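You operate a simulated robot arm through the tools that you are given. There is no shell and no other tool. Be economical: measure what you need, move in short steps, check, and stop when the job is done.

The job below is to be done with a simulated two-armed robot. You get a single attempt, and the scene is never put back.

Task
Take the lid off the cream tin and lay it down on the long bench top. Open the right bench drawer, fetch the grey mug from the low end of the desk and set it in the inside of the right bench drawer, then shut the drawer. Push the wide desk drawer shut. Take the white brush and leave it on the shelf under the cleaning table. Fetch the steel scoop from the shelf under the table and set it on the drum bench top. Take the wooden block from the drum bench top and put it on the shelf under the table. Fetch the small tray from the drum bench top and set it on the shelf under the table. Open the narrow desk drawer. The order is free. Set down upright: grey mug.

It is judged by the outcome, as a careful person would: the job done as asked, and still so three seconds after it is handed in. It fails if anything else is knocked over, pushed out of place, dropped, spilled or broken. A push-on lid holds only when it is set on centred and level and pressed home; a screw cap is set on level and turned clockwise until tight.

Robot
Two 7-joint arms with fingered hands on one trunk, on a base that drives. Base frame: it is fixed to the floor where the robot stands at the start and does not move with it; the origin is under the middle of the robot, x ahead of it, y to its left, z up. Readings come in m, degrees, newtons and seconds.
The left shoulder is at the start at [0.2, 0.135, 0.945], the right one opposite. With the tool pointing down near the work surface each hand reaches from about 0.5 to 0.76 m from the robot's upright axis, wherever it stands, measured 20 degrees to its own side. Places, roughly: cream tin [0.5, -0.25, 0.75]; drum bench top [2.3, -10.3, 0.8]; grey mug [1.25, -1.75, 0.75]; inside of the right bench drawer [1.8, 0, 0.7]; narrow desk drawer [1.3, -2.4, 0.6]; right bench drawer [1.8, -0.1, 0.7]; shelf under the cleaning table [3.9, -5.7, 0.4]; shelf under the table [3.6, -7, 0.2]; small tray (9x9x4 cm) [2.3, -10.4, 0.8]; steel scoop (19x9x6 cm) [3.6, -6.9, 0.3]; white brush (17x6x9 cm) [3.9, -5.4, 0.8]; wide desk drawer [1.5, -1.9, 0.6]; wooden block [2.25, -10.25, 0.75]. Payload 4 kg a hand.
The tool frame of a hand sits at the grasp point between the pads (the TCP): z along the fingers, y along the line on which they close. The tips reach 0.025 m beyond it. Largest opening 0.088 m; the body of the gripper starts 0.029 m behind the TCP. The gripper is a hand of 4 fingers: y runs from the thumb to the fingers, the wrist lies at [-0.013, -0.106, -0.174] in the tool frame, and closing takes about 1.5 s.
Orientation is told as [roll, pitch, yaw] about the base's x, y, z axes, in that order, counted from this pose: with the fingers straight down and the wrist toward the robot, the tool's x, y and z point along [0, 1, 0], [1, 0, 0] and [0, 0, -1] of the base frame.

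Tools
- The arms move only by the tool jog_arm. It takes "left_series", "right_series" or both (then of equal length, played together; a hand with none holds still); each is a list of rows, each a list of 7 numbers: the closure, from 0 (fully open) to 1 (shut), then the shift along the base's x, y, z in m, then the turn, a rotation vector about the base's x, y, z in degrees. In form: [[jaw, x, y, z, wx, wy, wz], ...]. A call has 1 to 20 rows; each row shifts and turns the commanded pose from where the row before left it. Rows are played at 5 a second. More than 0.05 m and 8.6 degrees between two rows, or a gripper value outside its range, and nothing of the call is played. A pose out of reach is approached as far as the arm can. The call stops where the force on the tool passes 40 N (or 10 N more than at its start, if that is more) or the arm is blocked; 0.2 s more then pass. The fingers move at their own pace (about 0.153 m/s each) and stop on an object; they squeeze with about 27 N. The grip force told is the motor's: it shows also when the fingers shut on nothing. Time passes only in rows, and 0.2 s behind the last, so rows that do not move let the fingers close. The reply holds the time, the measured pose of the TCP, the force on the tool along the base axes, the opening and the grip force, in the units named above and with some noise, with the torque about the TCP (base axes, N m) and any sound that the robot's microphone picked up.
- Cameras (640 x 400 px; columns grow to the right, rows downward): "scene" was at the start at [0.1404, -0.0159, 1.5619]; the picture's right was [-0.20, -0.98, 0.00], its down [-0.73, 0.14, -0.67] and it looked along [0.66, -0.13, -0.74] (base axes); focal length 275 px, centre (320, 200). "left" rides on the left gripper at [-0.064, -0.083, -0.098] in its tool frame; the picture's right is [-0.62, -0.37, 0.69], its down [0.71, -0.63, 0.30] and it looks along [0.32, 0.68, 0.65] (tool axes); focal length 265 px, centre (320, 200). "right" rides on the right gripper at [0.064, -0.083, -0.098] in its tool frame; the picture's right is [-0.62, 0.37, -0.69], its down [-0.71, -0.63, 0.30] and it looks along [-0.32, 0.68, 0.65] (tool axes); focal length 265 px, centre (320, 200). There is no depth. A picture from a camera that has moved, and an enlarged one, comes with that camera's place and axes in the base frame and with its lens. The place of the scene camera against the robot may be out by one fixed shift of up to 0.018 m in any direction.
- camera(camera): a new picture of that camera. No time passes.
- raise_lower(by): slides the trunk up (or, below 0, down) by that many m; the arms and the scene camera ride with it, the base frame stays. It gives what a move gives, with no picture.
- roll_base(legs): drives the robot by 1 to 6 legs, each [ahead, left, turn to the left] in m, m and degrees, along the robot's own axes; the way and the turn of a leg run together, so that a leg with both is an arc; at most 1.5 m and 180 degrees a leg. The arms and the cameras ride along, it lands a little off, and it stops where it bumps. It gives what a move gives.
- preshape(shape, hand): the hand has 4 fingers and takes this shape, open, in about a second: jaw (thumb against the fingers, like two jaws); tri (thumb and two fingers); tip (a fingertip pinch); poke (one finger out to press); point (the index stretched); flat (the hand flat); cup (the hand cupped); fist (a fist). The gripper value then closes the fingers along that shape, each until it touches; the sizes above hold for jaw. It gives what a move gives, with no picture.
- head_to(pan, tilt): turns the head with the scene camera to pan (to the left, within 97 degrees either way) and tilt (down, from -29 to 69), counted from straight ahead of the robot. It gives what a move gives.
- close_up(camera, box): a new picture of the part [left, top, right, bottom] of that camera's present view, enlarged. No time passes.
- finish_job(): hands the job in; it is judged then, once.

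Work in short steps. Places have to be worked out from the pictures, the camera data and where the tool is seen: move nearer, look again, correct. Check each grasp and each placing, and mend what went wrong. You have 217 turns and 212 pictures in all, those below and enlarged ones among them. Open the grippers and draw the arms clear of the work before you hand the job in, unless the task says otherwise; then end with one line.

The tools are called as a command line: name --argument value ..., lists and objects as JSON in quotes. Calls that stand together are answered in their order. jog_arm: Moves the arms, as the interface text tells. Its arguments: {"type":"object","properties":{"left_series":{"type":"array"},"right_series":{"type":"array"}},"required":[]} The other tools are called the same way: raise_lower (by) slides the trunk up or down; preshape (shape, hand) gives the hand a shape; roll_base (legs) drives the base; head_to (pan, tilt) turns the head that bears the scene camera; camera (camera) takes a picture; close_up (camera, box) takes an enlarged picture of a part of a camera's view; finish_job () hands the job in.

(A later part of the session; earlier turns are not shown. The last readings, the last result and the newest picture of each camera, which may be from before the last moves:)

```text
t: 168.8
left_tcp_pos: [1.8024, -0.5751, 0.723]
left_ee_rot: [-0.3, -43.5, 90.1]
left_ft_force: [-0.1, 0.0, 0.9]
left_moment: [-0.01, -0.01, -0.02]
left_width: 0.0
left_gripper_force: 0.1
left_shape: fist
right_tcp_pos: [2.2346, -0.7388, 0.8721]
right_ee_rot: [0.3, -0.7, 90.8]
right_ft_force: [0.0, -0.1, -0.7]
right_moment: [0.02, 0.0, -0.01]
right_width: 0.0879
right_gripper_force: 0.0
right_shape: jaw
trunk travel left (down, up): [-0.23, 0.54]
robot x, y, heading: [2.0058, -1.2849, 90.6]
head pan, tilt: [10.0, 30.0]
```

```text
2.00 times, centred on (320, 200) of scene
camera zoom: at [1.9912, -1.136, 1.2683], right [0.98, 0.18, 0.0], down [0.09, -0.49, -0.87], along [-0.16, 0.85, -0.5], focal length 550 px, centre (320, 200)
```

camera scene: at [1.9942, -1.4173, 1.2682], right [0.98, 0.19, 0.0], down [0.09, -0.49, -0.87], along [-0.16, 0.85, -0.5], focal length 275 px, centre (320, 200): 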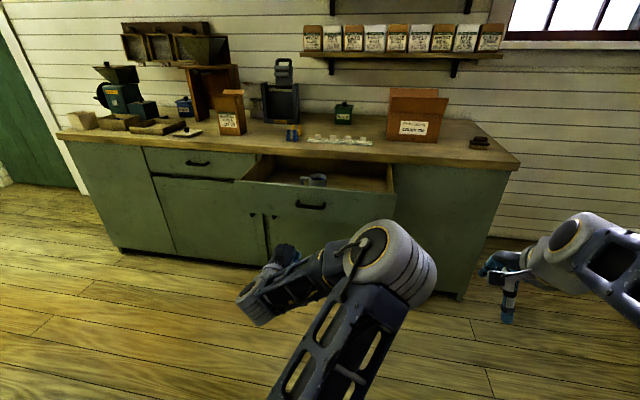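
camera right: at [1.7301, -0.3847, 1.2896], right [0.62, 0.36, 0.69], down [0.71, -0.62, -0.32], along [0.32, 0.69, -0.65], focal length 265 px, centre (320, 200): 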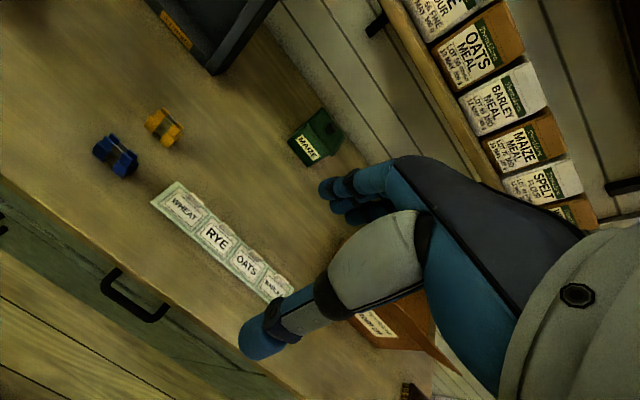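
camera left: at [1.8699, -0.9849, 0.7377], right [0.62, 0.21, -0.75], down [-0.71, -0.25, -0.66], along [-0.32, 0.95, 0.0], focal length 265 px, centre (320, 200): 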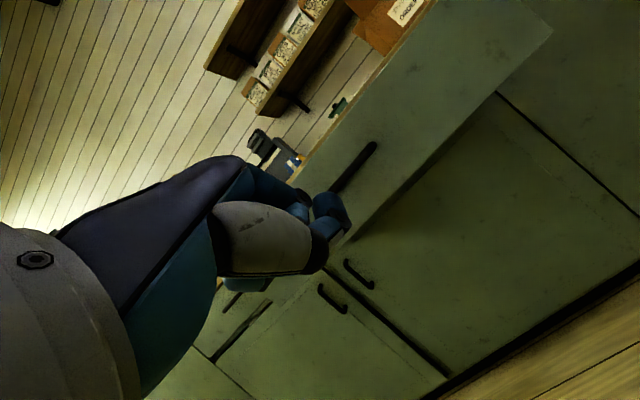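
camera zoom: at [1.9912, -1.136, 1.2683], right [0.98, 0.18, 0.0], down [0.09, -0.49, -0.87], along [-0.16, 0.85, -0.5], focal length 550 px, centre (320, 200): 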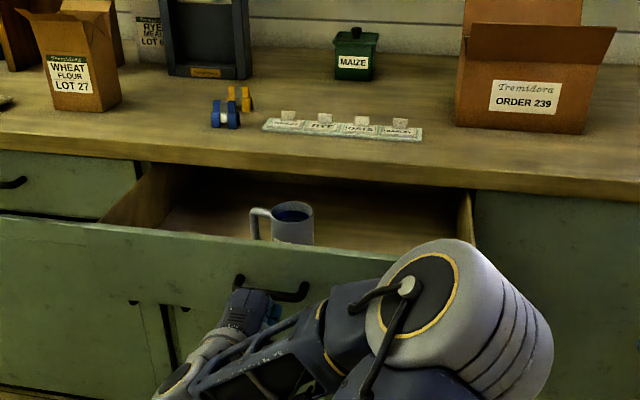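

Contact near the handle and the mug is steady. Continue in small legs.

roll_base --legs '[[0.03, 0, 0], [0.03, 0, 0], [0.03, 0, 0], [0.03, 0, 0], [0.03, 0, 0], [0.03, 0, 0]]'

close_up --camera "scene" --box '[160, 100, 480, 300]'

```text
t: 171.8
left_tcp_pos: [1.8001, -0.3952, 0.7228]
left_ee_rot: [-0.3, -43.6, 90.0]
left_ft_force: [-0.5, 0.5, 0.1]
left_moment: [0.01, 0.03, 0.02]
left_width: 0.0
left_gripper_force: 0.0
left_shape: fist
right_tcp_pos: [2.2318, -0.5591, 0.8727]
right_ee_rot: [0.3, -0.6, 90.8]
right_ft_force: [-0.3, 0.4, -0.1]
right_moment: [0.03, 0.03, 0.01]
right_width: 0.0877
right_gripper_force: 0.0
right_shape: jaw
trunk travel left (down, up): [-0.23, 0.54]
robot x, y, heading: [2.0039, -1.1046, 90.5]
head pan, tilt: [10.0, 30.0]
```

```text
2.00 times, centred on (320, 200) of scene
camera zoom: at [1.9892, -0.9561, 1.2683], right [0.98, 0.18, 0.0], down [0.09, -0.49, -0.87], along [-0.16, 0.85, -0.5], focal length 550 px, centre (320, 200)
```

zoom: 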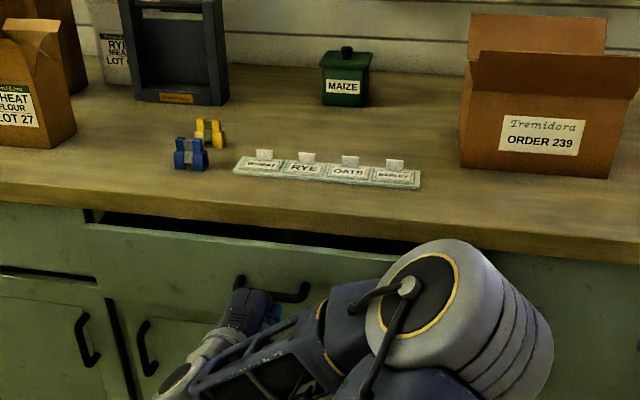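

Nearly shut; continue until the force shows it is home.

roll_base --legs '[[0.025, 0, 0], [0.02, 0, 0], [0.015, 0, 0], [0.015, 0, 0], [0.015, 0, 0]]'

close_up --camera "scene" --box '[160, 100, 480, 300]'

```text
t: 174.1
left_tcp_pos: [1.796, -0.3202, 0.7246]
left_ee_rot: [-0.4, -43.6, 90.6]
left_ft_force: [0.9, -12.4, 9.4]
left_moment: [0.26, -0.14, -0.25]
left_width: 0.0001
left_gripper_force: 0.1
left_shape: fist
right_tcp_pos: [2.2314, -0.4815, 0.8734]
right_ee_rot: [0.3, -0.7, 90.9]
right_ft_force: [0.3, 0.5, -0.3]
right_moment: [0.0, -0.03, 0.01]
right_width: 0.0878
right_gripper_force: 0.0
right_shape: jaw
trunk travel left (down, up): [-0.23, 0.54]
robot x, y, heading: [2.0028, -1.0278, 90.5]
head pan, tilt: [10.0, 30.0]
stopped in leg 5: the force on the tool passed its limit at 53 N (the readings are from after the stop); the commanded pose is now the measured one
```

```text
2.00 times, centred on (320, 200) of scene
camera zoom: at [1.9884, -0.8783, 1.2683], right [0.98, 0.18, 0.0], down [0.09, -0.49, -0.87], along [-0.16, 0.85, -0.5], focal length 550 px, centre (320, 200)
```

zoom: 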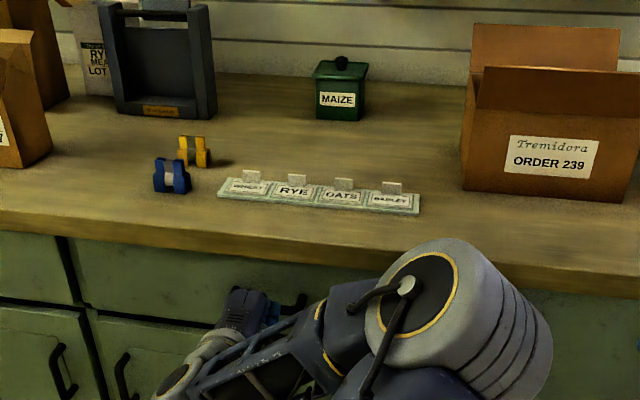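

Drawer shut. Back off, level the left hand, raise the trunk, and look toward the far side of the room.

roll_base --legs '[[-0.35, 0, 0]]'

preshape --hand "left" --shape "jaw"

raise_lower --by 0.32

jog_arm --left_series '[[0, 0, -0.02, 0.01, -8.6, 0, 0], [0, 0, -0.02, 0.01, -8.6, 0, 0], [0, 0, -0.02, 0.01, -8.6, 0, 0], [0, 0, -0.02, 0.02, -8.6, 0, 0], [0, 0, -0.02, 0.02, -8.6, 0, 0], [0, 0, 0, 0, 0, 0, 0]]'

head_to --pan 10 --tilt 35

close_up --camera "scene" --box '[100, 80, 580, 380]'

head_to --pan -95 --tilt 15

camera --camera "scene"

```text
t: 176.4
left_tcp_pos: [1.8019, -0.669, 0.7234]
left_ee_rot: [-0.4, -43.5, 90.3]
left_ft_force: [0.1, -0.7, -0.9]
left_moment: [0.0, 0.0, 0.03]
left_width: 0.0
left_gripper_force: 0.2
left_shape: fist
right_tcp_pos: [2.2365, -0.8325, 0.8731]
right_ee_rot: [0.3, -0.7, 90.7]
right_ft_force: [0.0, 0.1, 0.2]
right_moment: [-0.02, 0.02, 0.0]
right_width: 0.0879
right_gripper_force: 0.0
right_shape: jaw
trunk travel left (down, up): [-0.23, 0.54]
robot x, y, heading: [2.0083, -1.3759, 90.7]
head pan, tilt: [10.0, 30.0]
```

```text
t: 177.3
left_tcp_pos: [1.8024, -0.6688, 0.7226]
left_ee_rot: [-0.3, -43.5, 90.3]
left_ft_force: [0.8, -0.5, -0.5]
left_moment: [-0.03, -0.02, 0.03]
left_width: 0.0876
left_gripper_force: 0.0
left_shape: jaw
right_tcp_pos: [2.2369, -0.8328, 0.8736]
right_ee_rot: [0.3, -0.8, 90.8]
right_ft_force: [0.0, -0.1, -0.2]
right_moment: [-0.02, 0.0, -0.02]
right_width: 0.0877
right_gripper_force: 0.1
right_shape: jaw
trunk travel left (down, up): [-0.23, 0.54]
robot x, y, heading: [2.01, -1.3804, 90.6]
head pan, tilt: [10.0, 30.0]
```

```text
t: 180.4
left_tcp_pos: [1.8029, -0.6688, 1.044]
left_ee_rot: [-0.4, -43.5, 90.3]
left_ft_force: [0.0, 1.0, 1.2]
left_moment: [-0.01, 0.0, 0.01]
left_width: 0.0877
left_gripper_force: 0.1
left_shape: jaw
right_tcp_pos: [2.2356, -0.8327, 1.1934]
right_ee_rot: [0.3, -0.7, 90.6]
right_ft_force: [0.3, -0.4, 0.7]
right_moment: [0.02, 0.01, 0.02]
right_width: 0.0877
right_gripper_force: 0.1
right_shape: jaw
trunk travel left (down, up): [-0.55, 0.22]
robot x, y, heading: [2.0068, -1.3768, 90.3]
head pan, tilt: [10.0, 30.0]
```

```text
t: 181.8
left_tcp_pos: [1.8023, -0.7704, 1.1139]
left_ee_rot: [-0.1, -0.5, 90.3]
left_ft_force: [0.2, -0.6, 0.2]
left_moment: [-0.01, 0.0, -0.02]
left_width: 0.088
left_gripper_force: 0.0
left_shape: jaw
right_tcp_pos: [2.2365, -0.8338, 1.1922]
right_ee_rot: [0.3, -0.7, 90.8]
right_ft_force: [0.2, -0.4, 0.2]
right_moment: [0.04, 0.05, 0.0]
right_width: 0.0877
right_gripper_force: 0.1
right_shape: jaw
trunk travel left (down, up): [-0.55, 0.22]
robot x, y, heading: [2.0067, -1.3774, 90.4]
head pan, tilt: [10.0, 30.0]
```

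```text
t: 182.5
left_tcp_pos: [1.8024, -0.7688, 1.1124]
left_ee_rot: [-0.3, -0.5, 90.2]
left_ft_force: [0.4, 0.7, 0.8]
left_moment: [-0.01, -0.03, -0.02]
left_width: 0.0879
left_gripper_force: 0.0
left_shape: jaw
right_tcp_pos: [2.2354, -0.8333, 1.1939]
right_ee_rot: [0.3, -0.7, 90.6]
right_ft_force: [0.1, 1.4, 0.2]
right_moment: [0.01, -0.01, 0.0]
right_width: 0.0879
right_gripper_force: 0.0
right_shape: jaw
trunk travel left (down, up): [-0.55, 0.22]
robot x, y, heading: [2.0061, -1.3797, 90.5]
head pan, tilt: [10.0, 35.0]
```

```text
1.33 times, centred on (340, 230) of scene
camera zoom: at [1.9926, -1.231, 1.5805], right [0.98, 0.18, 0.0], down [0.1, -0.56, -0.82], along [-0.15, 0.81, -0.57], focal length 367 px, centre (293, 160)
```

zoom: 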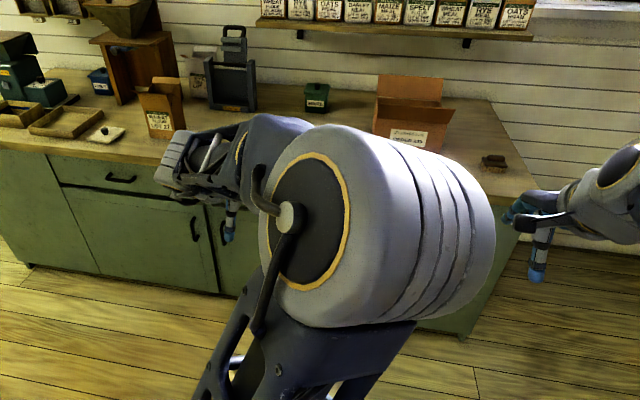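

```text
t: 184.3
left_tcp_pos: [1.8019, -0.7696, 1.1141]
left_ee_rot: [-0.2, -0.5, 90.2]
left_ft_force: [-0.3, 1.2, -0.5]
left_moment: [0.05, 0.02, 0.03]
left_width: 0.0876
left_gripper_force: 0.0
left_shape: jaw
right_tcp_pos: [2.2355, -0.833, 1.1928]
right_ee_rot: [0.4, -0.6, 90.7]
right_ft_force: [0.2, 0.3, -0.1]
right_moment: [-0.01, -0.02, 0.0]
right_width: 0.0877
right_gripper_force: 0.0
right_shape: jaw
trunk travel left (down, up): [-0.55, 0.22]
robot x, y, heading: [2.0052, -1.3806, 90.4]
head pan, tilt: [-95.0, 15.0]
```

```text
126 pictures are left
camera scene: at [2.1018, -1.3248, 1.6125], right [-0.08, -1.0, 0.0], down [-0.26, 0.02, -0.97], along [0.96, -0.07, -0.26], focal length 275 px, centre (320, 200)
```

scene: 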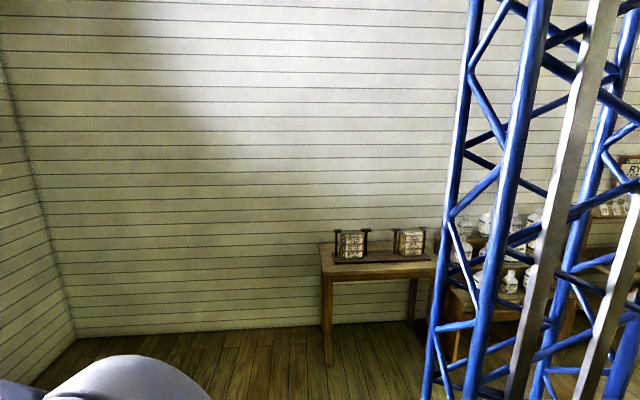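

I move to clear floor and turn to face south to see the route.

roll_base --legs '[[0, -0.6, 0], [0, 0, -90], [0, 0, -90]]'

head_to --pan 0 --tilt 20

camera --camera "scene"

```text
t: 195.4
left_tcp_pos: [2.8077, -1.9809, 1.114]
left_ee_rot: [-0.2, -0.5, -90.5]
left_ft_force: [0.1, -0.9, -0.7]
left_moment: [0.01, -0.02, 0.01]
left_width: 0.0877
left_gripper_force: 0.1
left_shape: jaw
right_tcp_pos: [2.373, -1.9128, 1.1938]
right_ee_rot: [0.3, -0.6, -90.0]
right_ft_force: [0.8, 0.3, -0.5]
right_moment: [-0.02, -0.01, 0.0]
right_width: 0.0878
right_gripper_force: 0.1
right_shape: jaw
trunk travel left (down, up): [-0.55, 0.22]
robot x, y, heading: [2.6053, -1.3705, -90.3]
head pan, tilt: [-95.0, 15.0]
```

```text
t: 197.1
left_tcp_pos: [2.8062, -1.9799, 1.1141]
left_ee_rot: [-0.3, -0.5, -90.3]
left_ft_force: [0.5, 0.1, 0.2]
left_moment: [0.0, 0.0, -0.01]
left_width: 0.0878
left_gripper_force: 0.0
left_shape: jaw
right_tcp_pos: [2.3721, -1.9133, 1.193]
right_ee_rot: [0.3, -0.6, -89.9]
right_ft_force: [0.4, 0.6, -0.1]
right_moment: [0.02, 0.0, 0.0]
right_width: 0.0877
right_gripper_force: 0.1
right_shape: jaw
trunk travel left (down, up): [-0.55, 0.22]
robot x, y, heading: [2.6091, -1.372, -90.0]
head pan, tilt: [0.0, 20.0]
```

```text
125 pictures are left
camera scene: at [2.611, -1.5252, 1.6043], right [-1.0, 0.0, 0.0], down [0.0, 0.34, -0.94], along [0.0, -0.94, -0.34], focal length 275 px, centre (320, 200)
```

scene: 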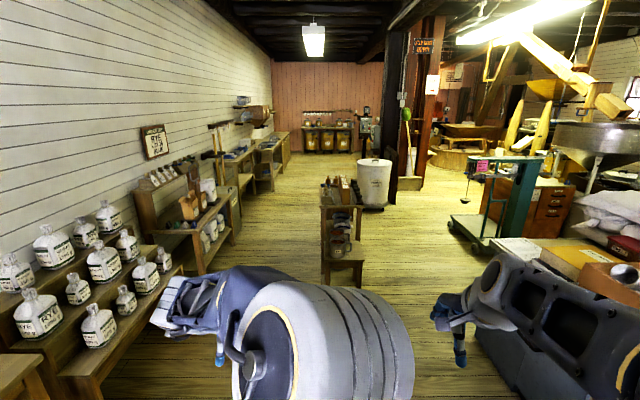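

I zoom on the left wall line to find the cleaning table and gauge the corridor.

close_up --camera "scene" --box '[120, 80, 440, 280]'

```text
2.00 times, centred on (280, 180) of scene
camera zoom: at [2.611, -1.5252, 1.6043], right [-1.0, 0.0, 0.0], down [0.0, 0.34, -0.94], along [0.0, -0.94, -0.34], focal length 550 px, centre (400, 240)
```

zoom: 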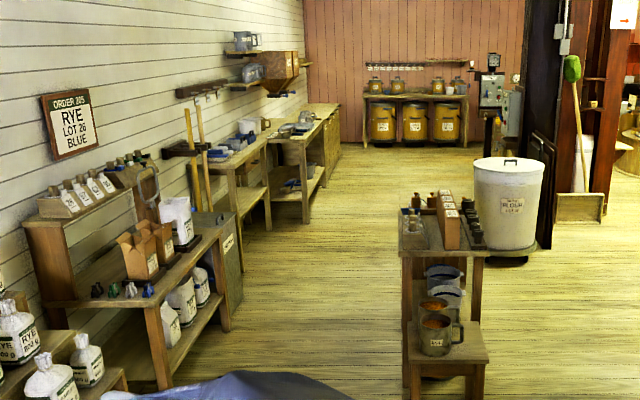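

Corridor between the centre stand (x≤2.61) and the wall shelves (x≥3.45) is about 0.9 m. I raise the trunk so the elbows pass above, and drive down it in the middle.

raise_lower --by 0.2

roll_base --legs '[[0, 0.42, 0], [1.2, 0, 0]]'

head_to --pan 0 --tilt 30

camera --camera "scene"

```text
t: 199.3
left_tcp_pos: [2.8065, -1.9811, 1.314]
left_ee_rot: [-0.1, -0.6, -90.4]
left_ft_force: [0.5, 0.9, 0.8]
left_moment: [0.0, -0.01, -0.01]
left_width: 0.0877
left_gripper_force: 0.0
left_shape: jaw
right_tcp_pos: [2.372, -1.9133, 1.3936]
right_ee_rot: [0.4, -0.7, -90.0]
right_ft_force: [0.3, 0.1, 1.0]
right_moment: [0.0, -0.02, -0.01]
right_width: 0.0876
right_gripper_force: 0.1
right_shape: jaw
trunk travel left (down, up): [-0.75, 0.02]
robot x, y, heading: [2.6103, -1.3707, -89.9]
head pan, tilt: [0.0, 20.0]
```

```text
t: 207.5
left_tcp_pos: [3.2298, -3.1746, 1.3136]
left_ee_rot: [-0.2, -0.5, -90.2]
left_ft_force: [0.2, 0.1, -0.2]
left_moment: [0.0, -0.03, -0.01]
left_width: 0.0879
left_gripper_force: 0.0
left_shape: jaw
right_tcp_pos: [2.794, -3.108, 1.3933]
right_ee_rot: [0.4, -0.8, -89.7]
right_ft_force: [-0.5, 0.4, -0.4]
right_moment: [0.03, 0.0, -0.02]
right_width: 0.0877
right_gripper_force: 0.2
right_shape: jaw
trunk travel left (down, up): [-0.75, 0.02]
robot x, y, heading: [3.0278, -2.5625, -89.8]
head pan, tilt: [0.0, 20.0]
```

```text
t: 208.2
left_tcp_pos: [3.2268, -3.1741, 1.3129]
left_ee_rot: [-0.3, -0.4, -90.1]
left_ft_force: [0.1, -0.1, 0.5]
left_moment: [-0.01, 0.01, -0.01]
left_width: 0.0878
left_gripper_force: 0.0
left_shape: jaw
right_tcp_pos: [2.7942, -3.1078, 1.3931]
right_ee_rot: [0.3, -0.6, -89.8]
right_ft_force: [-1.2, -0.4, -0.4]
right_moment: [-0.01, 0.04, 0.0]
right_width: 0.0877
right_gripper_force: 0.0
right_shape: jaw
trunk travel left (down, up): [-0.75, 0.02]
robot x, y, heading: [3.0271, -2.5652, -90.0]
head pan, tilt: [0.0, 30.0]
```

```text
123 pictures are left
camera scene: at [3.0315, -2.716, 1.7883], right [-1.0, 0.0, 0.0], down [0.0, 0.5, -0.87], along [0.0, -0.87, -0.5], focal length 275 px, centre (320, 200)
```

scene: 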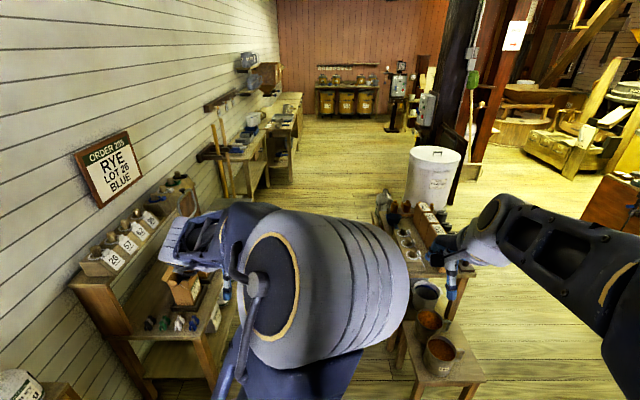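

The corridor is clear on both sides. Continue ahead.

roll_base --legs '[[1.3, 0, 0], [1.0, 0, 0]]'

head_to --pan 35 --tilt 35

camera --camera "scene"

```text
t: 219.6
left_tcp_pos: [3.213, -5.4865, 1.3136]
left_ee_rot: [-0.2, -0.5, -90.5]
left_ft_force: [0.6, -0.7, 0.5]
left_moment: [-0.03, 0.01, 0.0]
left_width: 0.0875
left_gripper_force: 0.1
left_shape: jaw
right_tcp_pos: [2.7801, -5.4191, 1.3937]
right_ee_rot: [0.3, -0.7, -90.0]
right_ft_force: [-1.1, 0.3, 0.7]
right_moment: [-0.01, 0.01, 0.02]
right_width: 0.0881
right_gripper_force: 0.0
right_shape: jaw
trunk travel left (down, up): [-0.75, 0.02]
robot x, y, heading: [3.0172, -4.8795, -90.0]
head pan, tilt: [0.0, 30.0]
```

```text
t: 220.6
left_tcp_pos: [3.2129, -5.487, 1.3137]
left_ee_rot: [-0.3, -0.5, -90.5]
left_ft_force: [-0.3, 0.4, 1.1]
left_moment: [0.0, 0.02, -0.02]
left_width: 0.0879
left_gripper_force: 0.0
left_shape: jaw
right_tcp_pos: [2.7802, -5.419, 1.3936]
right_ee_rot: [0.3, -0.7, -89.9]
right_ft_force: [0.8, 0.0, -1.0]
right_moment: [0.0, -0.02, -0.02]
right_width: 0.0875
right_gripper_force: 0.1
right_shape: jaw
trunk travel left (down, up): [-0.75, 0.02]
robot x, y, heading: [3.0158, -4.876, -90.3]
head pan, tilt: [35.0, 35.0]
```

```text
122 pictures are left
camera scene: at [3.0696, -5.0107, 1.7805], right [-0.82, -0.57, 0.0], down [-0.33, 0.47, -0.82], along [0.47, -0.67, -0.57], focal length 275 px, centre (320, 200)
```

scene: 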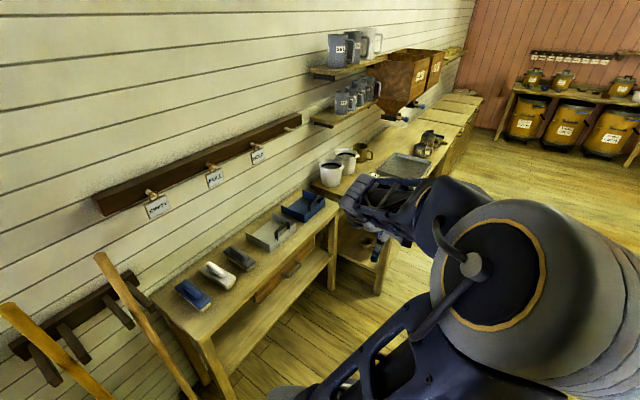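

White brush at about (3.89,-5.41), lying along x, on the cleaning table (front edge x≈3.73). I drive level with it and turn to face the table.

roll_base --legs '[[0.4, 0, 0], [0, 0, 90]]'

head_to --pan -10 --tilt 45

camera --camera "scene"

camera --camera "right"

```text
t: 226.9
left_tcp_pos: [3.6236, -5.0784, 1.3136]
left_ee_rot: [-0.2, -0.5, -0.6]
left_ft_force: [1.2, 0.1, 0.2]
left_moment: [0.03, 0.01, -0.01]
left_width: 0.088
left_gripper_force: 0.0
left_shape: jaw
right_tcp_pos: [3.5552, -5.5129, 1.3937]
right_ee_rot: [0.4, -0.8, -0.1]
right_ft_force: [-0.6, 0.2, 0.0]
right_moment: [0.0, -0.02, -0.03]
right_width: 0.0878
right_gripper_force: 0.0
right_shape: jaw
trunk travel left (down, up): [-0.75, 0.02]
robot x, y, heading: [3.0132, -5.2753, -0.3]
head pan, tilt: [35.0, 35.0]
```

```text
t: 228.0
left_tcp_pos: [3.6252, -5.0789, 1.3141]
left_ee_rot: [-0.2, -0.6, -0.6]
left_ft_force: [0.2, -0.6, 0.3]
left_moment: [0.0, -0.02, 0.0]
left_width: 0.0879
left_gripper_force: 0.0
left_shape: jaw
right_tcp_pos: [3.5572, -5.5125, 1.3928]
right_ee_rot: [0.3, -0.7, 0.0]
right_ft_force: [0.0, 0.2, 0.0]
right_moment: [-0.01, 0.02, -0.01]
right_width: 0.0874
right_gripper_force: 0.0
right_shape: jaw
trunk travel left (down, up): [-0.75, 0.02]
robot x, y, heading: [3.0146, -5.2742, -0.3]
head pan, tilt: [-10.0, 45.0]
```

```text
121 pictures are left
camera scene: at [3.1581, -5.2896, 1.7657], right [-0.18, -0.98, 0.0], down [-0.7, 0.13, -0.71], along [0.7, -0.13, -0.71], focal length 275 px, centre (320, 200)
```

scene: 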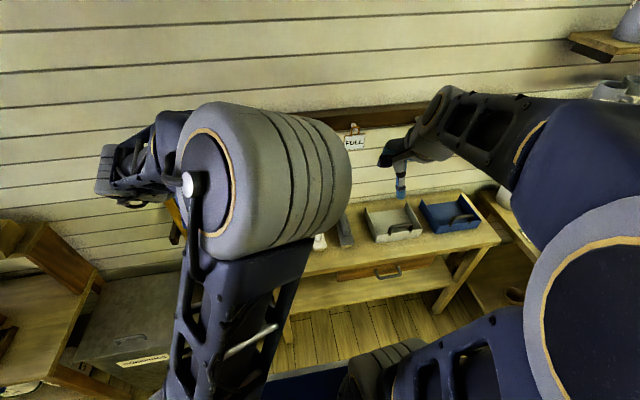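

```text
120 pictures are left
camera right: at [3.4721, -5.448, 1.4903], right [0.36, -0.62, 0.69], down [-0.63, -0.71, -0.32], along [0.69, -0.32, -0.65], focal length 265 px, centre (320, 200)
```

right: 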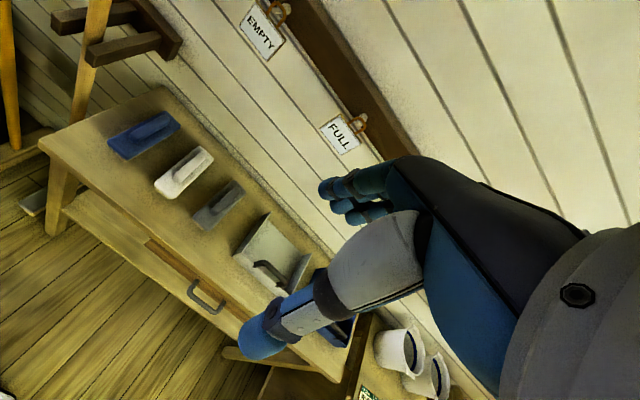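

Zoom in on the brush from the wrist camera.

close_up --camera "right" --box '[20, 80, 260, 230]'

```text
2.67 times, centred on (140, 155) of right
camera zoom: at [3.4721, -5.448, 1.4903], right [0.36, -0.62, 0.69], down [-0.63, -0.71, -0.32], along [0.69, -0.32, -0.65], focal length 708 px, centre (800, 320)
```

zoom: 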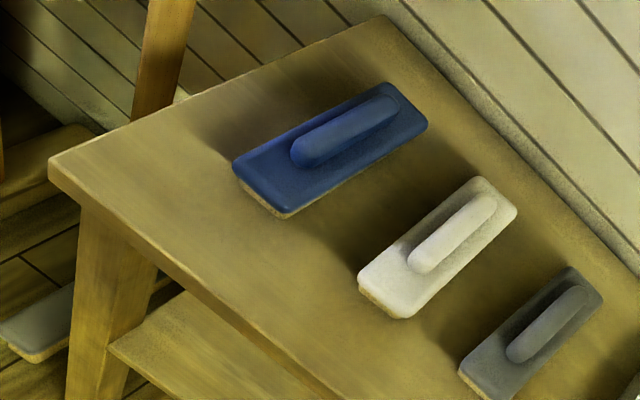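

The brush has a raised handle along x, centre ≈(3.85,-5.404). I'll grip the handle with the right hand yawed 90° and tilted 40°, so it can also reach under the table. Rotate the hand now.

jog_arm --right_series '[[0, 0, 0, 0, 0, 0, 8.5], [0, 0, 0, 0, 0, 0, 8.5], [0, 0, 0, 0, 0, 0, 8.5], [0, 0, 0, 0, 0, 0, 8.5], [0, 0, 0, 0, 0, 0, 8.5], [0, 0, 0, 0, 0, 0, 8.5], [0, 0, 0, 0, 0, 0, 8.5], [0, 0, 0, 0, 0, 0, 8.5], [0, 0, 0, 0, 0, 0, 8.5], [0, 0, 0, 0, 0, 0, 8.5], [0, 0, 0, 0, 0, 0, 5], [0, 0, 0, 0, 0, -8, 0], [0, 0, 0, 0, 0, -8, 0], [0, 0, 0, 0, 0, -8, 0], [0, 0, 0, 0, 0, -8, 0], [0, 0, 0, 0, 0, -8, 0], [0, 0, 0, 0, 0, 0, 0]]'

raise_lower --by -0.2

camera --camera "scene"

camera --camera "right"

```text
t: 231.6
left_tcp_pos: [3.6245, -5.0794, 1.3124]
left_ee_rot: [-0.2, -0.5, -0.5]
left_ft_force: [0.2, -0.3, 0.3]
left_moment: [0.0, 0.01, 0.03]
left_width: 0.0877
left_gripper_force: 0.0
left_shape: jaw
right_tcp_pos: [3.5554, -5.5126, 1.3933]
right_ee_rot: [-39.7, -0.6, 90.4]
right_ft_force: [-0.1, 0.2, 0.1]
right_moment: [0.02, -0.02, 0.01]
right_width: 0.0877
right_gripper_force: 0.0
right_shape: jaw
trunk travel left (down, up): [-0.75, 0.02]
robot x, y, heading: [3.0185, -5.278, -0.1]
head pan, tilt: [-10.0, 45.0]
```

```text
t: 233.8
left_tcp_pos: [3.6253, -5.0786, 1.1132]
left_ee_rot: [-0.2, -0.5, -0.6]
left_ft_force: [0.2, 0.9, 0.2]
left_moment: [0.02, 0.0, 0.0]
left_width: 0.0877
left_gripper_force: 0.1
left_shape: jaw
right_tcp_pos: [3.5563, -5.5122, 1.1928]
right_ee_rot: [-39.7, -0.6, 90.5]
right_ft_force: [-0.5, 0.8, -0.3]
right_moment: [0.02, -0.02, 0.01]
right_width: 0.0878
right_gripper_force: 0.1
right_shape: jaw
trunk travel left (down, up): [-0.55, 0.22]
robot x, y, heading: [3.0125, -5.274, -0.4]
head pan, tilt: [-10.0, 45.0]
```

```text
118 pictures are left
camera scene: at [3.1581, -5.2896, 1.5657], right [-0.18, -0.98, 0.0], down [-0.7, 0.13, -0.71], along [0.7, -0.13, -0.71], focal length 275 px, centre (320, 200)
```

scene: 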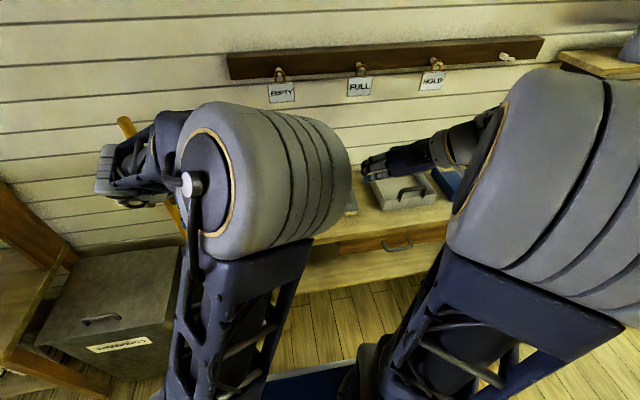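

```text
117 pictures are left
camera right: at [3.4449, -5.5964, 1.2266], right [0.03, 0.36, 0.93], down [0.75, -0.63, 0.21], along [0.66, 0.69, -0.29], focal length 265 px, centre (320, 200)
```

right: 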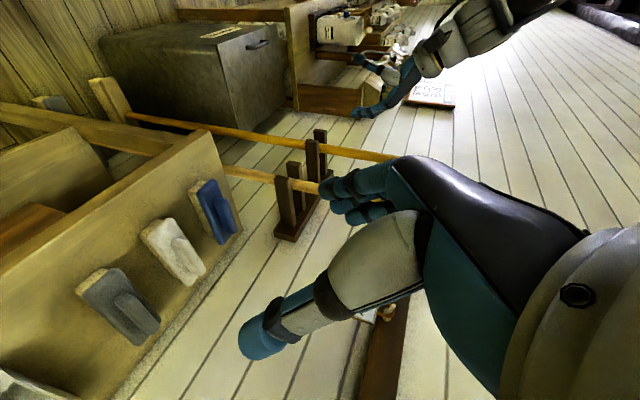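

Estimates give handle near (3.88,-5.39, 0.80–0.85). I come closer and look again.

roll_base --legs '[[0.18, 0, 0]]'

jog_arm --right_series '[[0, 0.0, 0.03, -0.035, 0, 0, 0], [0, 0.0, 0.03, -0.035, 0, 0, 0], [0, 0, 0.03, -0.035, 0, 0, 0], [0, 0, 0.02, -0.035, 0, 0, 0], [0, 0, 0, -0.02, 0, 0, 0], [0, 0, 0, 0, 0, 0, 0]]'

camera --camera "right"

camera --camera "scene"

```text
t: 235.3
left_tcp_pos: [3.8087, -5.0806, 1.114]
left_ee_rot: [-0.2, -0.5, -0.7]
left_ft_force: [-0.1, 0.5, -0.3]
left_moment: [0.0, 0.0, 0.0]
left_width: 0.0878
left_gripper_force: 0.0
left_shape: jaw
right_tcp_pos: [3.7379, -5.5146, 1.1942]
right_ee_rot: [-39.6, -0.6, 90.3]
right_ft_force: [-0.3, -0.5, -0.4]
right_moment: [0.03, -0.01, 0.0]
right_width: 0.0876
right_gripper_force: 0.1
right_shape: jaw
trunk travel left (down, up): [-0.55, 0.22]
robot x, y, heading: [3.1978, -5.2731, -0.2]
head pan, tilt: [-10.0, 45.0]
```

```text
t: 236.7
left_tcp_pos: [3.8078, -5.0806, 1.1136]
left_ee_rot: [-0.2, -0.4, -0.6]
left_ft_force: [-0.1, -0.6, 0.1]
left_moment: [-0.02, 0.01, 0.01]
left_width: 0.0878
left_gripper_force: 0.0
left_shape: jaw
right_tcp_pos: [3.7383, -5.4114, 1.0449]
right_ee_rot: [-39.6, -0.6, 90.3]
right_ft_force: [-0.3, 0.5, -0.8]
right_moment: [0.0, -0.03, 0.0]
right_width: 0.088
right_gripper_force: 0.1
right_shape: jaw
right hand out of reach, approached as far as the arm can: row 2
trunk travel left (down, up): [-0.55, 0.22]
robot x, y, heading: [3.1945, -5.2762, -0.3]
head pan, tilt: [-10.0, 45.0]
```

```text
116 pictures are left
camera right: at [3.6269, -5.4955, 1.0787], right [0.03, 0.36, 0.93], down [0.75, -0.63, 0.21], along [0.66, 0.69, -0.29], focal length 265 px, centre (320, 200)
```

right: 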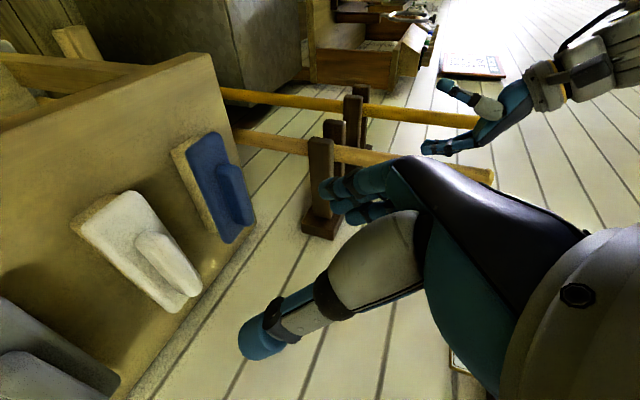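

```text
115 pictures are left
camera scene: at [3.3407, -5.291, 1.5656], right [-0.18, -0.98, 0.0], down [-0.7, 0.13, -0.71], along [0.7, -0.13, -0.71], focal length 275 px, centre (320, 200)
```

scene: 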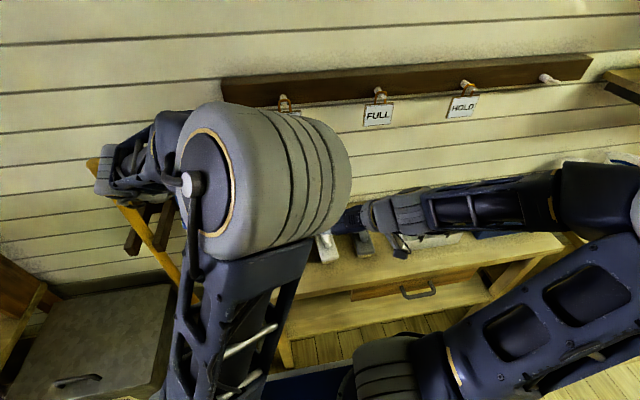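

Handle refined to (3.86,-5.40,0.853). Approach to just above it along the finger direction.

jog_arm --right_series '[[0, 0.02, 0.004, -0.042, 0, 0, 0], [0, 0.02, 0.004, -0.042, 0, 0, 0], [0, 0.02, 0.003, -0.035, 0, 0, 0], [0, 0, 0, 0, 0, 0, 0]]'

camera --camera "right"

close_up --camera "scene" --box '[270, 180, 430, 280]'

```text
t: 237.7
left_tcp_pos: [3.807, -5.0814, 1.114]
left_ee_rot: [-0.3, -0.5, -0.6]
left_ft_force: [1.0, -0.4, 0.8]
left_moment: [-0.04, 0.0, 0.02]
left_width: 0.0877
left_gripper_force: 0.0
left_shape: jaw
right_tcp_pos: [3.7994, -5.4025, 0.9251]
right_ee_rot: [-39.6, -0.6, 90.3]
right_ft_force: [0.0, 0.0, -0.1]
right_moment: [0.0, -0.02, 0.02]
right_width: 0.0879
right_gripper_force: 0.0
right_shape: jaw
trunk travel left (down, up): [-0.55, 0.22]
robot x, y, heading: [3.1964, -5.2764, -0.4]
head pan, tilt: [-10.0, 45.0]
```

```text
114 pictures are left
camera right: at [3.6877, -5.4856, 0.959], right [0.03, 0.36, 0.93], down [0.75, -0.63, 0.21], along [0.66, 0.69, -0.29], focal length 265 px, centre (320, 200)
```

right: 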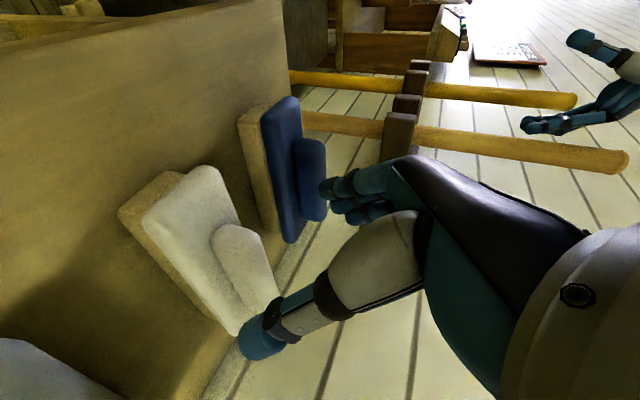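

```text
4.00 times, centred on (350, 230) of scene
camera zoom: at [3.3406, -5.2909, 1.5657], right [-0.18, -0.98, 0.0], down [-0.7, 0.13, -0.71], along [0.7, -0.13, -0.71], focal length 1100 px, centre (200, 80)
```

zoom: 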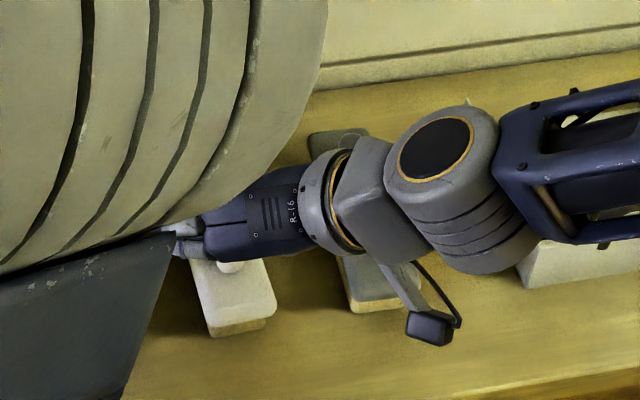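

Aligned with the handle. Final descent onto it.

jog_arm --right_series '[[0, 0.018, 0.003, -0.024, 0, 0, 0], [0, 0.018, 0.002, -0.024, 0, 0, 0], [0, 0.016, 0, -0.02, 0, 0, 0], [0, 0, 0, 0, 0, 0, 0]]'

camera --camera "right"

```text
t: 238.7
left_tcp_pos: [3.8088, -5.0821, 1.1126]
left_ee_rot: [-0.2, -0.4, -0.7]
left_ft_force: [-0.4, 0.8, 0.1]
left_moment: [-0.02, 0.02, -0.01]
left_width: 0.0879
left_gripper_force: 0.1
left_shape: jaw
right_tcp_pos: [3.8505, -5.3959, 0.8591]
right_ee_rot: [-39.6, -0.6, 90.3]
right_ft_force: [0.4, 0.0, 0.1]
right_moment: [0.02, -0.01, -0.02]
right_width: 0.0879
right_gripper_force: 0.1
right_shape: jaw
trunk travel left (down, up): [-0.55, 0.22]
robot x, y, heading: [3.1986, -5.2758, -0.3]
head pan, tilt: [-10.0, 45.0]
```

```text
112 pictures are left
camera right: at [3.7394, -5.4801, 0.8924], right [0.03, 0.36, 0.93], down [0.75, -0.63, 0.21], along [0.66, 0.69, -0.29], focal length 265 px, centre (320, 200)
```

right: 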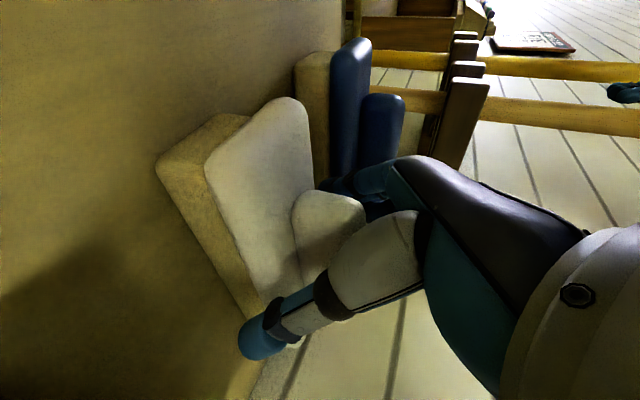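

The handle is between thumb and fingers. Close and lift a little.

jog_arm --right_series '[[0.3, 0, 0, 0, 0, 0, 0], [0.6, 0, 0, 0, 0, 0, 0], [1, 0, 0, 0, 0, 0, 0], [1, 0, 0, 0, 0, 0, 0], [1, 0, 0, 0, 0, 0, 0], [1, 0, 0, 0, 0, 0, 0], [1, 0, 0, 0, 0, 0, 0], [1, 0, 0, 0, 0, 0, 0]]'

camera --camera "right"

```text
t: 240.5
left_tcp_pos: [3.808, -5.0815, 1.1159]
left_ee_rot: [-0.1, -0.5, -0.7]
left_ft_force: [0.0, 0.4, -0.3]
left_moment: [0.0, 0.0, -0.02]
left_width: 0.0877
left_gripper_force: 0.0
left_shape: jaw
right_tcp_pos: [3.8507, -5.3967, 0.8598]
right_ee_rot: [-39.6, -0.5, 90.3]
right_ft_force: [-0.2, -0.8, 2.6]
right_moment: [0.03, -0.09, -0.03]
right_width: 0.0498
right_gripper_force: 26.2
right_shape: jaw
trunk travel left (down, up): [-0.55, 0.22]
robot x, y, heading: [3.1962, -5.2788, -0.4]
head pan, tilt: [-10.0, 45.0]
```

```text
111 pictures are left
camera right: at [3.7393, -5.4801, 0.8927], right [0.03, 0.36, 0.93], down [0.75, -0.63, 0.22], along [0.66, 0.69, -0.29], focal length 265 px, centre (320, 200)
```

right: 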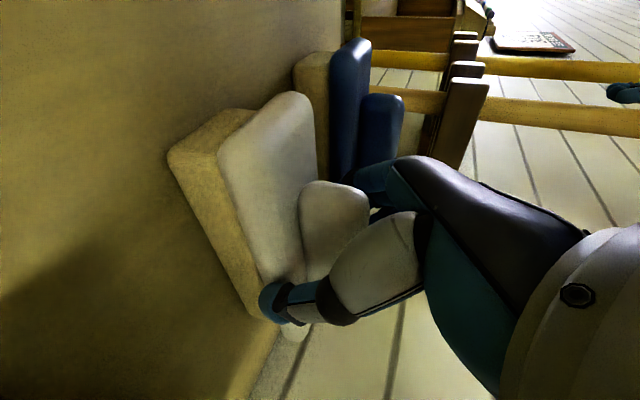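

Gripped. Lift 6 cm and check.

jog_arm --right_series '[[1, 0, 0, 0.02, 0, 0, 0], [1, 0, 0, 0.03, 0, 0, 0], [1, 0, 0, 0.03, 0, 0, 0], [1, 0, 0, 0.03, 0, 0, 0], [1, 0, 0, 0, 0, 0, 0]]'

camera --camera "right"

```text
t: 241.7
left_tcp_pos: [3.8087, -5.0808, 1.1134]
left_ee_rot: [-0.2, -0.4, -0.6]
left_ft_force: [0.3, -0.7, -0.3]
left_moment: [0.03, 0.02, 0.02]
left_width: 0.0879
left_gripper_force: 0.2
left_shape: jaw
right_tcp_pos: [3.8506, -5.3951, 0.9694]
right_ee_rot: [-39.6, -0.7, 90.3]
right_ft_force: [0.3, -1.1, -2.5]
right_moment: [0.02, 0.0, 0.0]
right_width: 0.0488
right_gripper_force: 27.0
right_shape: jaw
trunk travel left (down, up): [-0.55, 0.22]
robot x, y, heading: [3.2006, -5.2779, -0.6]
head pan, tilt: [-10.0, 45.0]
```

```text
110 pictures are left
camera right: at [3.7386, -5.4802, 1.0029], right [0.03, 0.36, 0.93], down [0.75, -0.63, 0.21], along [0.66, 0.69, -0.29], focal length 265 px, centre (320, 200)
```

right: 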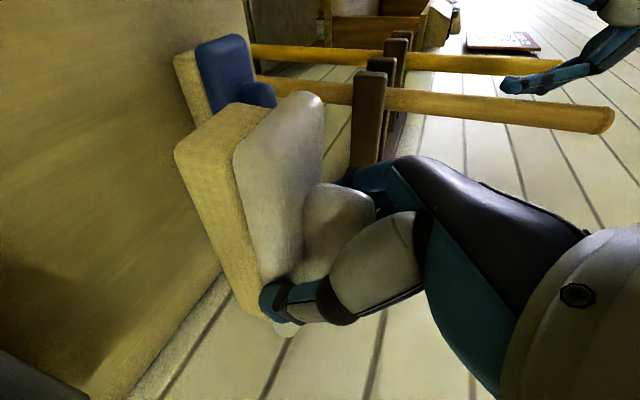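

Brush held. Back away from the table, lower the trunk and look at the lower shelf.

roll_base --legs '[[-0.42, 0, 0]]'

raise_lower --by -0.45

head_to --pan -15 --tilt 30

camera --camera "scene"

camera --camera "right"

```text
t: 244.3
left_tcp_pos: [3.3907, -5.0818, 1.113]
left_ee_rot: [-0.2, -0.5, -1.0]
left_ft_force: [-0.6, 0.2, -0.5]
left_moment: [0.0, 0.0, -0.03]
left_width: 0.0879
left_gripper_force: 0.1
left_shape: jaw
right_tcp_pos: [3.431, -5.3953, 0.9702]
right_ee_rot: [-39.8, -0.7, 90.1]
right_ft_force: [0.3, 0.0, -1.6]
right_moment: [-0.03, 0.07, 0.0]
right_width: 0.0487
right_gripper_force: 26.6
right_shape: jaw
trunk travel left (down, up): [-0.55, 0.22]
robot x, y, heading: [2.7786, -5.2706, -1.1]
head pan, tilt: [-10.0, 45.0]
```

```text
refused: -0.45 is not a number from -0.4 to 0.4
```

```text
t: 245.1
left_tcp_pos: [3.3915, -5.0817, 1.1121]
left_ee_rot: [-0.2, -0.5, -0.9]
left_ft_force: [-0.2, -0.2, -0.3]
left_moment: [0.0, 0.01, -0.01]
left_width: 0.0876
left_gripper_force: 0.0
left_shape: jaw
right_tcp_pos: [3.4305, -5.3958, 0.9688]
right_ee_rot: [-39.6, -0.6, 90.1]
right_ft_force: [0.4, 0.7, -1.4]
right_moment: [-0.01, 0.0, -0.02]
right_width: 0.0488
right_gripper_force: 27.0
right_shape: jaw
trunk travel left (down, up): [-0.55, 0.22]
robot x, y, heading: [2.7816, -5.2719, -0.8]
head pan, tilt: [-15.0, 30.0]
```

```text
109 pictures are left
camera scene: at [2.9287, -5.2971, 1.5882], right [-0.27, -0.96, 0.0], down [-0.48, 0.14, -0.87], along [0.83, -0.23, -0.5], focal length 275 px, centre (320, 200)
```

scene: 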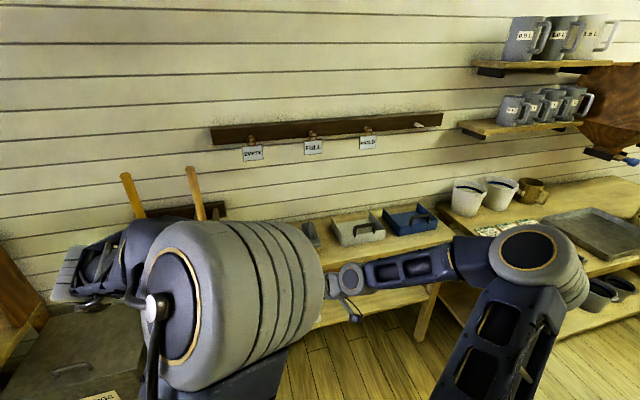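

```text
108 pictures are left
camera right: at [3.3184, -5.4792, 1.0026], right [0.04, 0.36, 0.93], down [0.74, -0.63, 0.21], along [0.67, 0.69, -0.29], focal length 265 px, centre (320, 200)
```

right: 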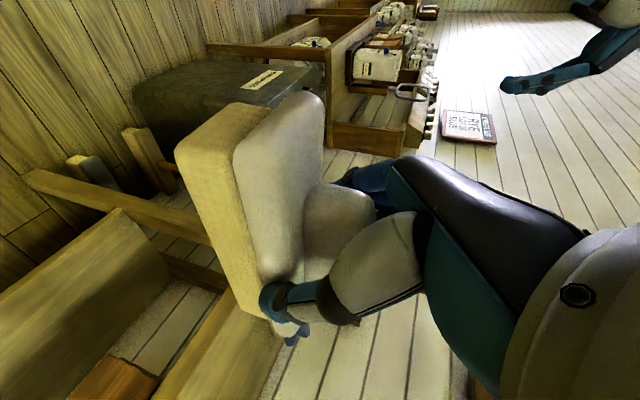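

Lower the trunk by 0.4 m.

raise_lower --by -0.4

camera --camera "scene"

camera --camera "right"

```text
t: 248.9
left_tcp_pos: [3.3913, -5.0801, 0.7135]
left_ee_rot: [-0.1, -0.6, -1.0]
left_ft_force: [-0.3, 0.0, -0.1]
left_moment: [-0.03, 0.02, 0.02]
left_width: 0.0877
left_gripper_force: 0.0
left_shape: jaw
right_tcp_pos: [3.4307, -5.3945, 0.5691]
right_ee_rot: [-39.6, -0.6, 90.0]
right_ft_force: [0.3, -0.3, -1.7]
right_moment: [0.0, 0.04, -0.01]
right_width: 0.0488
right_gripper_force: 26.7
right_shape: jaw
trunk travel left (down, up): [-0.15, 0.62]
robot x, y, heading: [2.78, -5.2688, -0.7]
head pan, tilt: [-15.0, 30.0]
```

```text
107 pictures are left
camera scene: at [2.9287, -5.2971, 1.1883], right [-0.27, -0.96, 0.0], down [-0.48, 0.14, -0.87], along [0.83, -0.23, -0.5], focal length 275 px, centre (320, 200)
```

scene: 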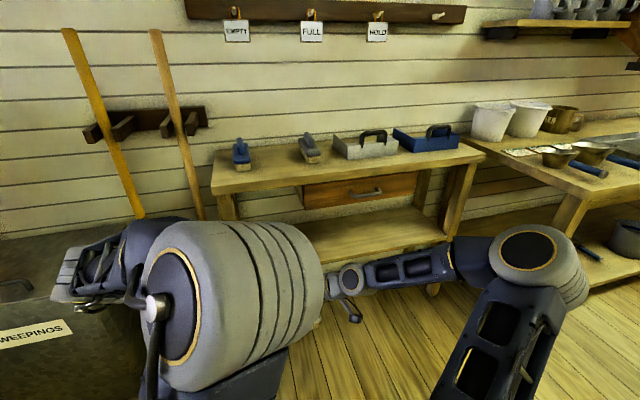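

```text
106 pictures are left
camera right: at [3.3183, -5.4792, 0.6027], right [0.04, 0.36, 0.93], down [0.74, -0.63, 0.21], along [0.67, 0.69, -0.29], focal length 265 px, centre (320, 200)
```

right: 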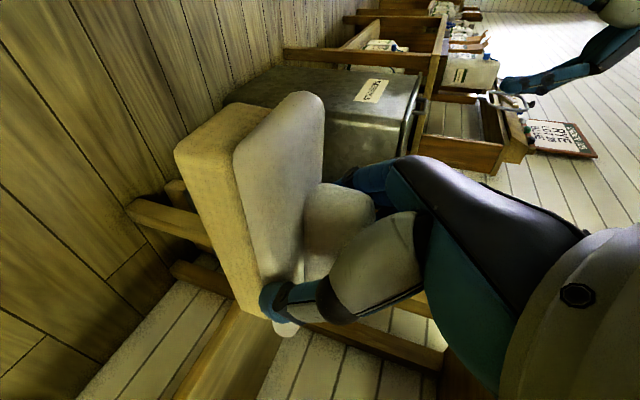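

The shelf (z≈0.38, front x≈3.72) is free left of the drawer. I first draw the left hand back and up so it stays clear of the brooms, and lower the right hand slightly.

jog_arm --left_series '[[0, -0.02, 0, 0.04, 0, 0, 0], [0, -0.02, 0, 0.04, 0, 0, 0], [0, -0.02, 0, 0.04, 0, 0, 0], [0, -0.02, 0, 0.04, 0, 0, 0], [0, -0.02, 0, 0.04, 0, 0, 0]]' --right_series '[[1, 0, -0.006, -0.015, 0, 0, 0], [1, 0, -0.006, -0.015, 0, 0, 0], [1, 0, -0.006, -0.015, 0, 0, 0], [1, 0, -0.006, -0.015, 0, 0, 0], [1, 0, 0, 0, 0, 0, 0]]'

roll_base --legs '[[0.2, 0, 0]]'

camera --camera "scene"

camera --camera "left"

```text
t: 250.1
left_tcp_pos: [3.2907, -5.0802, 0.9133]
left_ee_rot: [-0.3, -0.4, -1.0]
left_ft_force: [0.9, 0.5, -0.1]
left_moment: [-0.02, 0.01, 0.02]
left_width: 0.0876
left_gripper_force: 0.1
left_shape: jaw
right_tcp_pos: [3.4319, -5.4187, 0.5103]
right_ee_rot: [-39.7, -0.6, 90.0]
right_ft_force: [-0.5, 0.3, -2.0]
right_moment: [-0.02, 0.01, -0.02]
right_width: 0.0489
right_gripper_force: 26.9
right_shape: jaw
trunk travel left (down, up): [-0.15, 0.62]
robot x, y, heading: [2.7757, -5.2698, -0.6]
head pan, tilt: [-15.0, 30.0]
```

```text
t: 251.7
left_tcp_pos: [3.4948, -5.0834, 0.9131]
left_ee_rot: [-0.2, -0.5, -1.2]
left_ft_force: [-0.3, 0.4, 0.2]
left_moment: [-0.03, 0.0, -0.03]
left_width: 0.0877
left_gripper_force: 0.1
left_shape: jaw
right_tcp_pos: [3.6325, -5.4217, 0.5096]
right_ee_rot: [-39.6, -0.6, 89.9]
right_ft_force: [0.0, 0.3, -1.6]
right_moment: [-0.03, 0.04, 0.0]
right_width: 0.049
right_gripper_force: 27.5
right_shape: jaw
trunk travel left (down, up): [-0.15, 0.62]
robot x, y, heading: [2.9815, -5.2726, -0.7]
head pan, tilt: [-15.0, 30.0]
```

```text
105 pictures are left
camera scene: at [3.1315, -5.2998, 1.1883], right [-0.27, -0.96, 0.0], down [-0.48, 0.14, -0.87], along [0.83, -0.24, -0.5], focal length 275 px, centre (320, 200)
```

scene: 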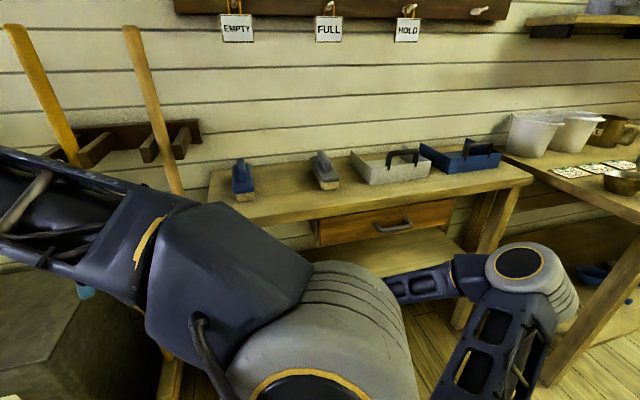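

```text
104 pictures are left
camera left: at [3.4091, -5.1462, 1.0113], right [-0.37, -0.61, -0.69], down [-0.61, 0.73, -0.31], along [0.69, 0.31, -0.65], focal length 265 px, centre (320, 200)
```

left: 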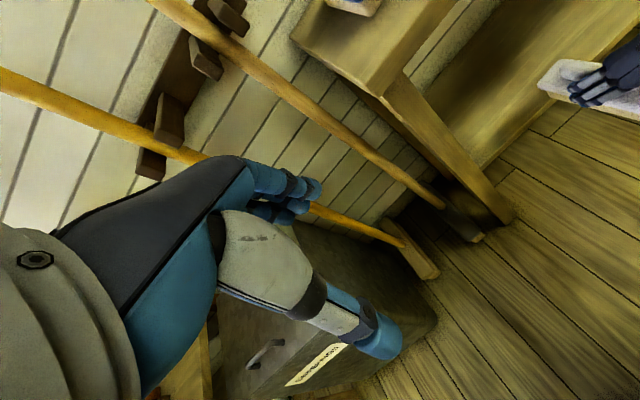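

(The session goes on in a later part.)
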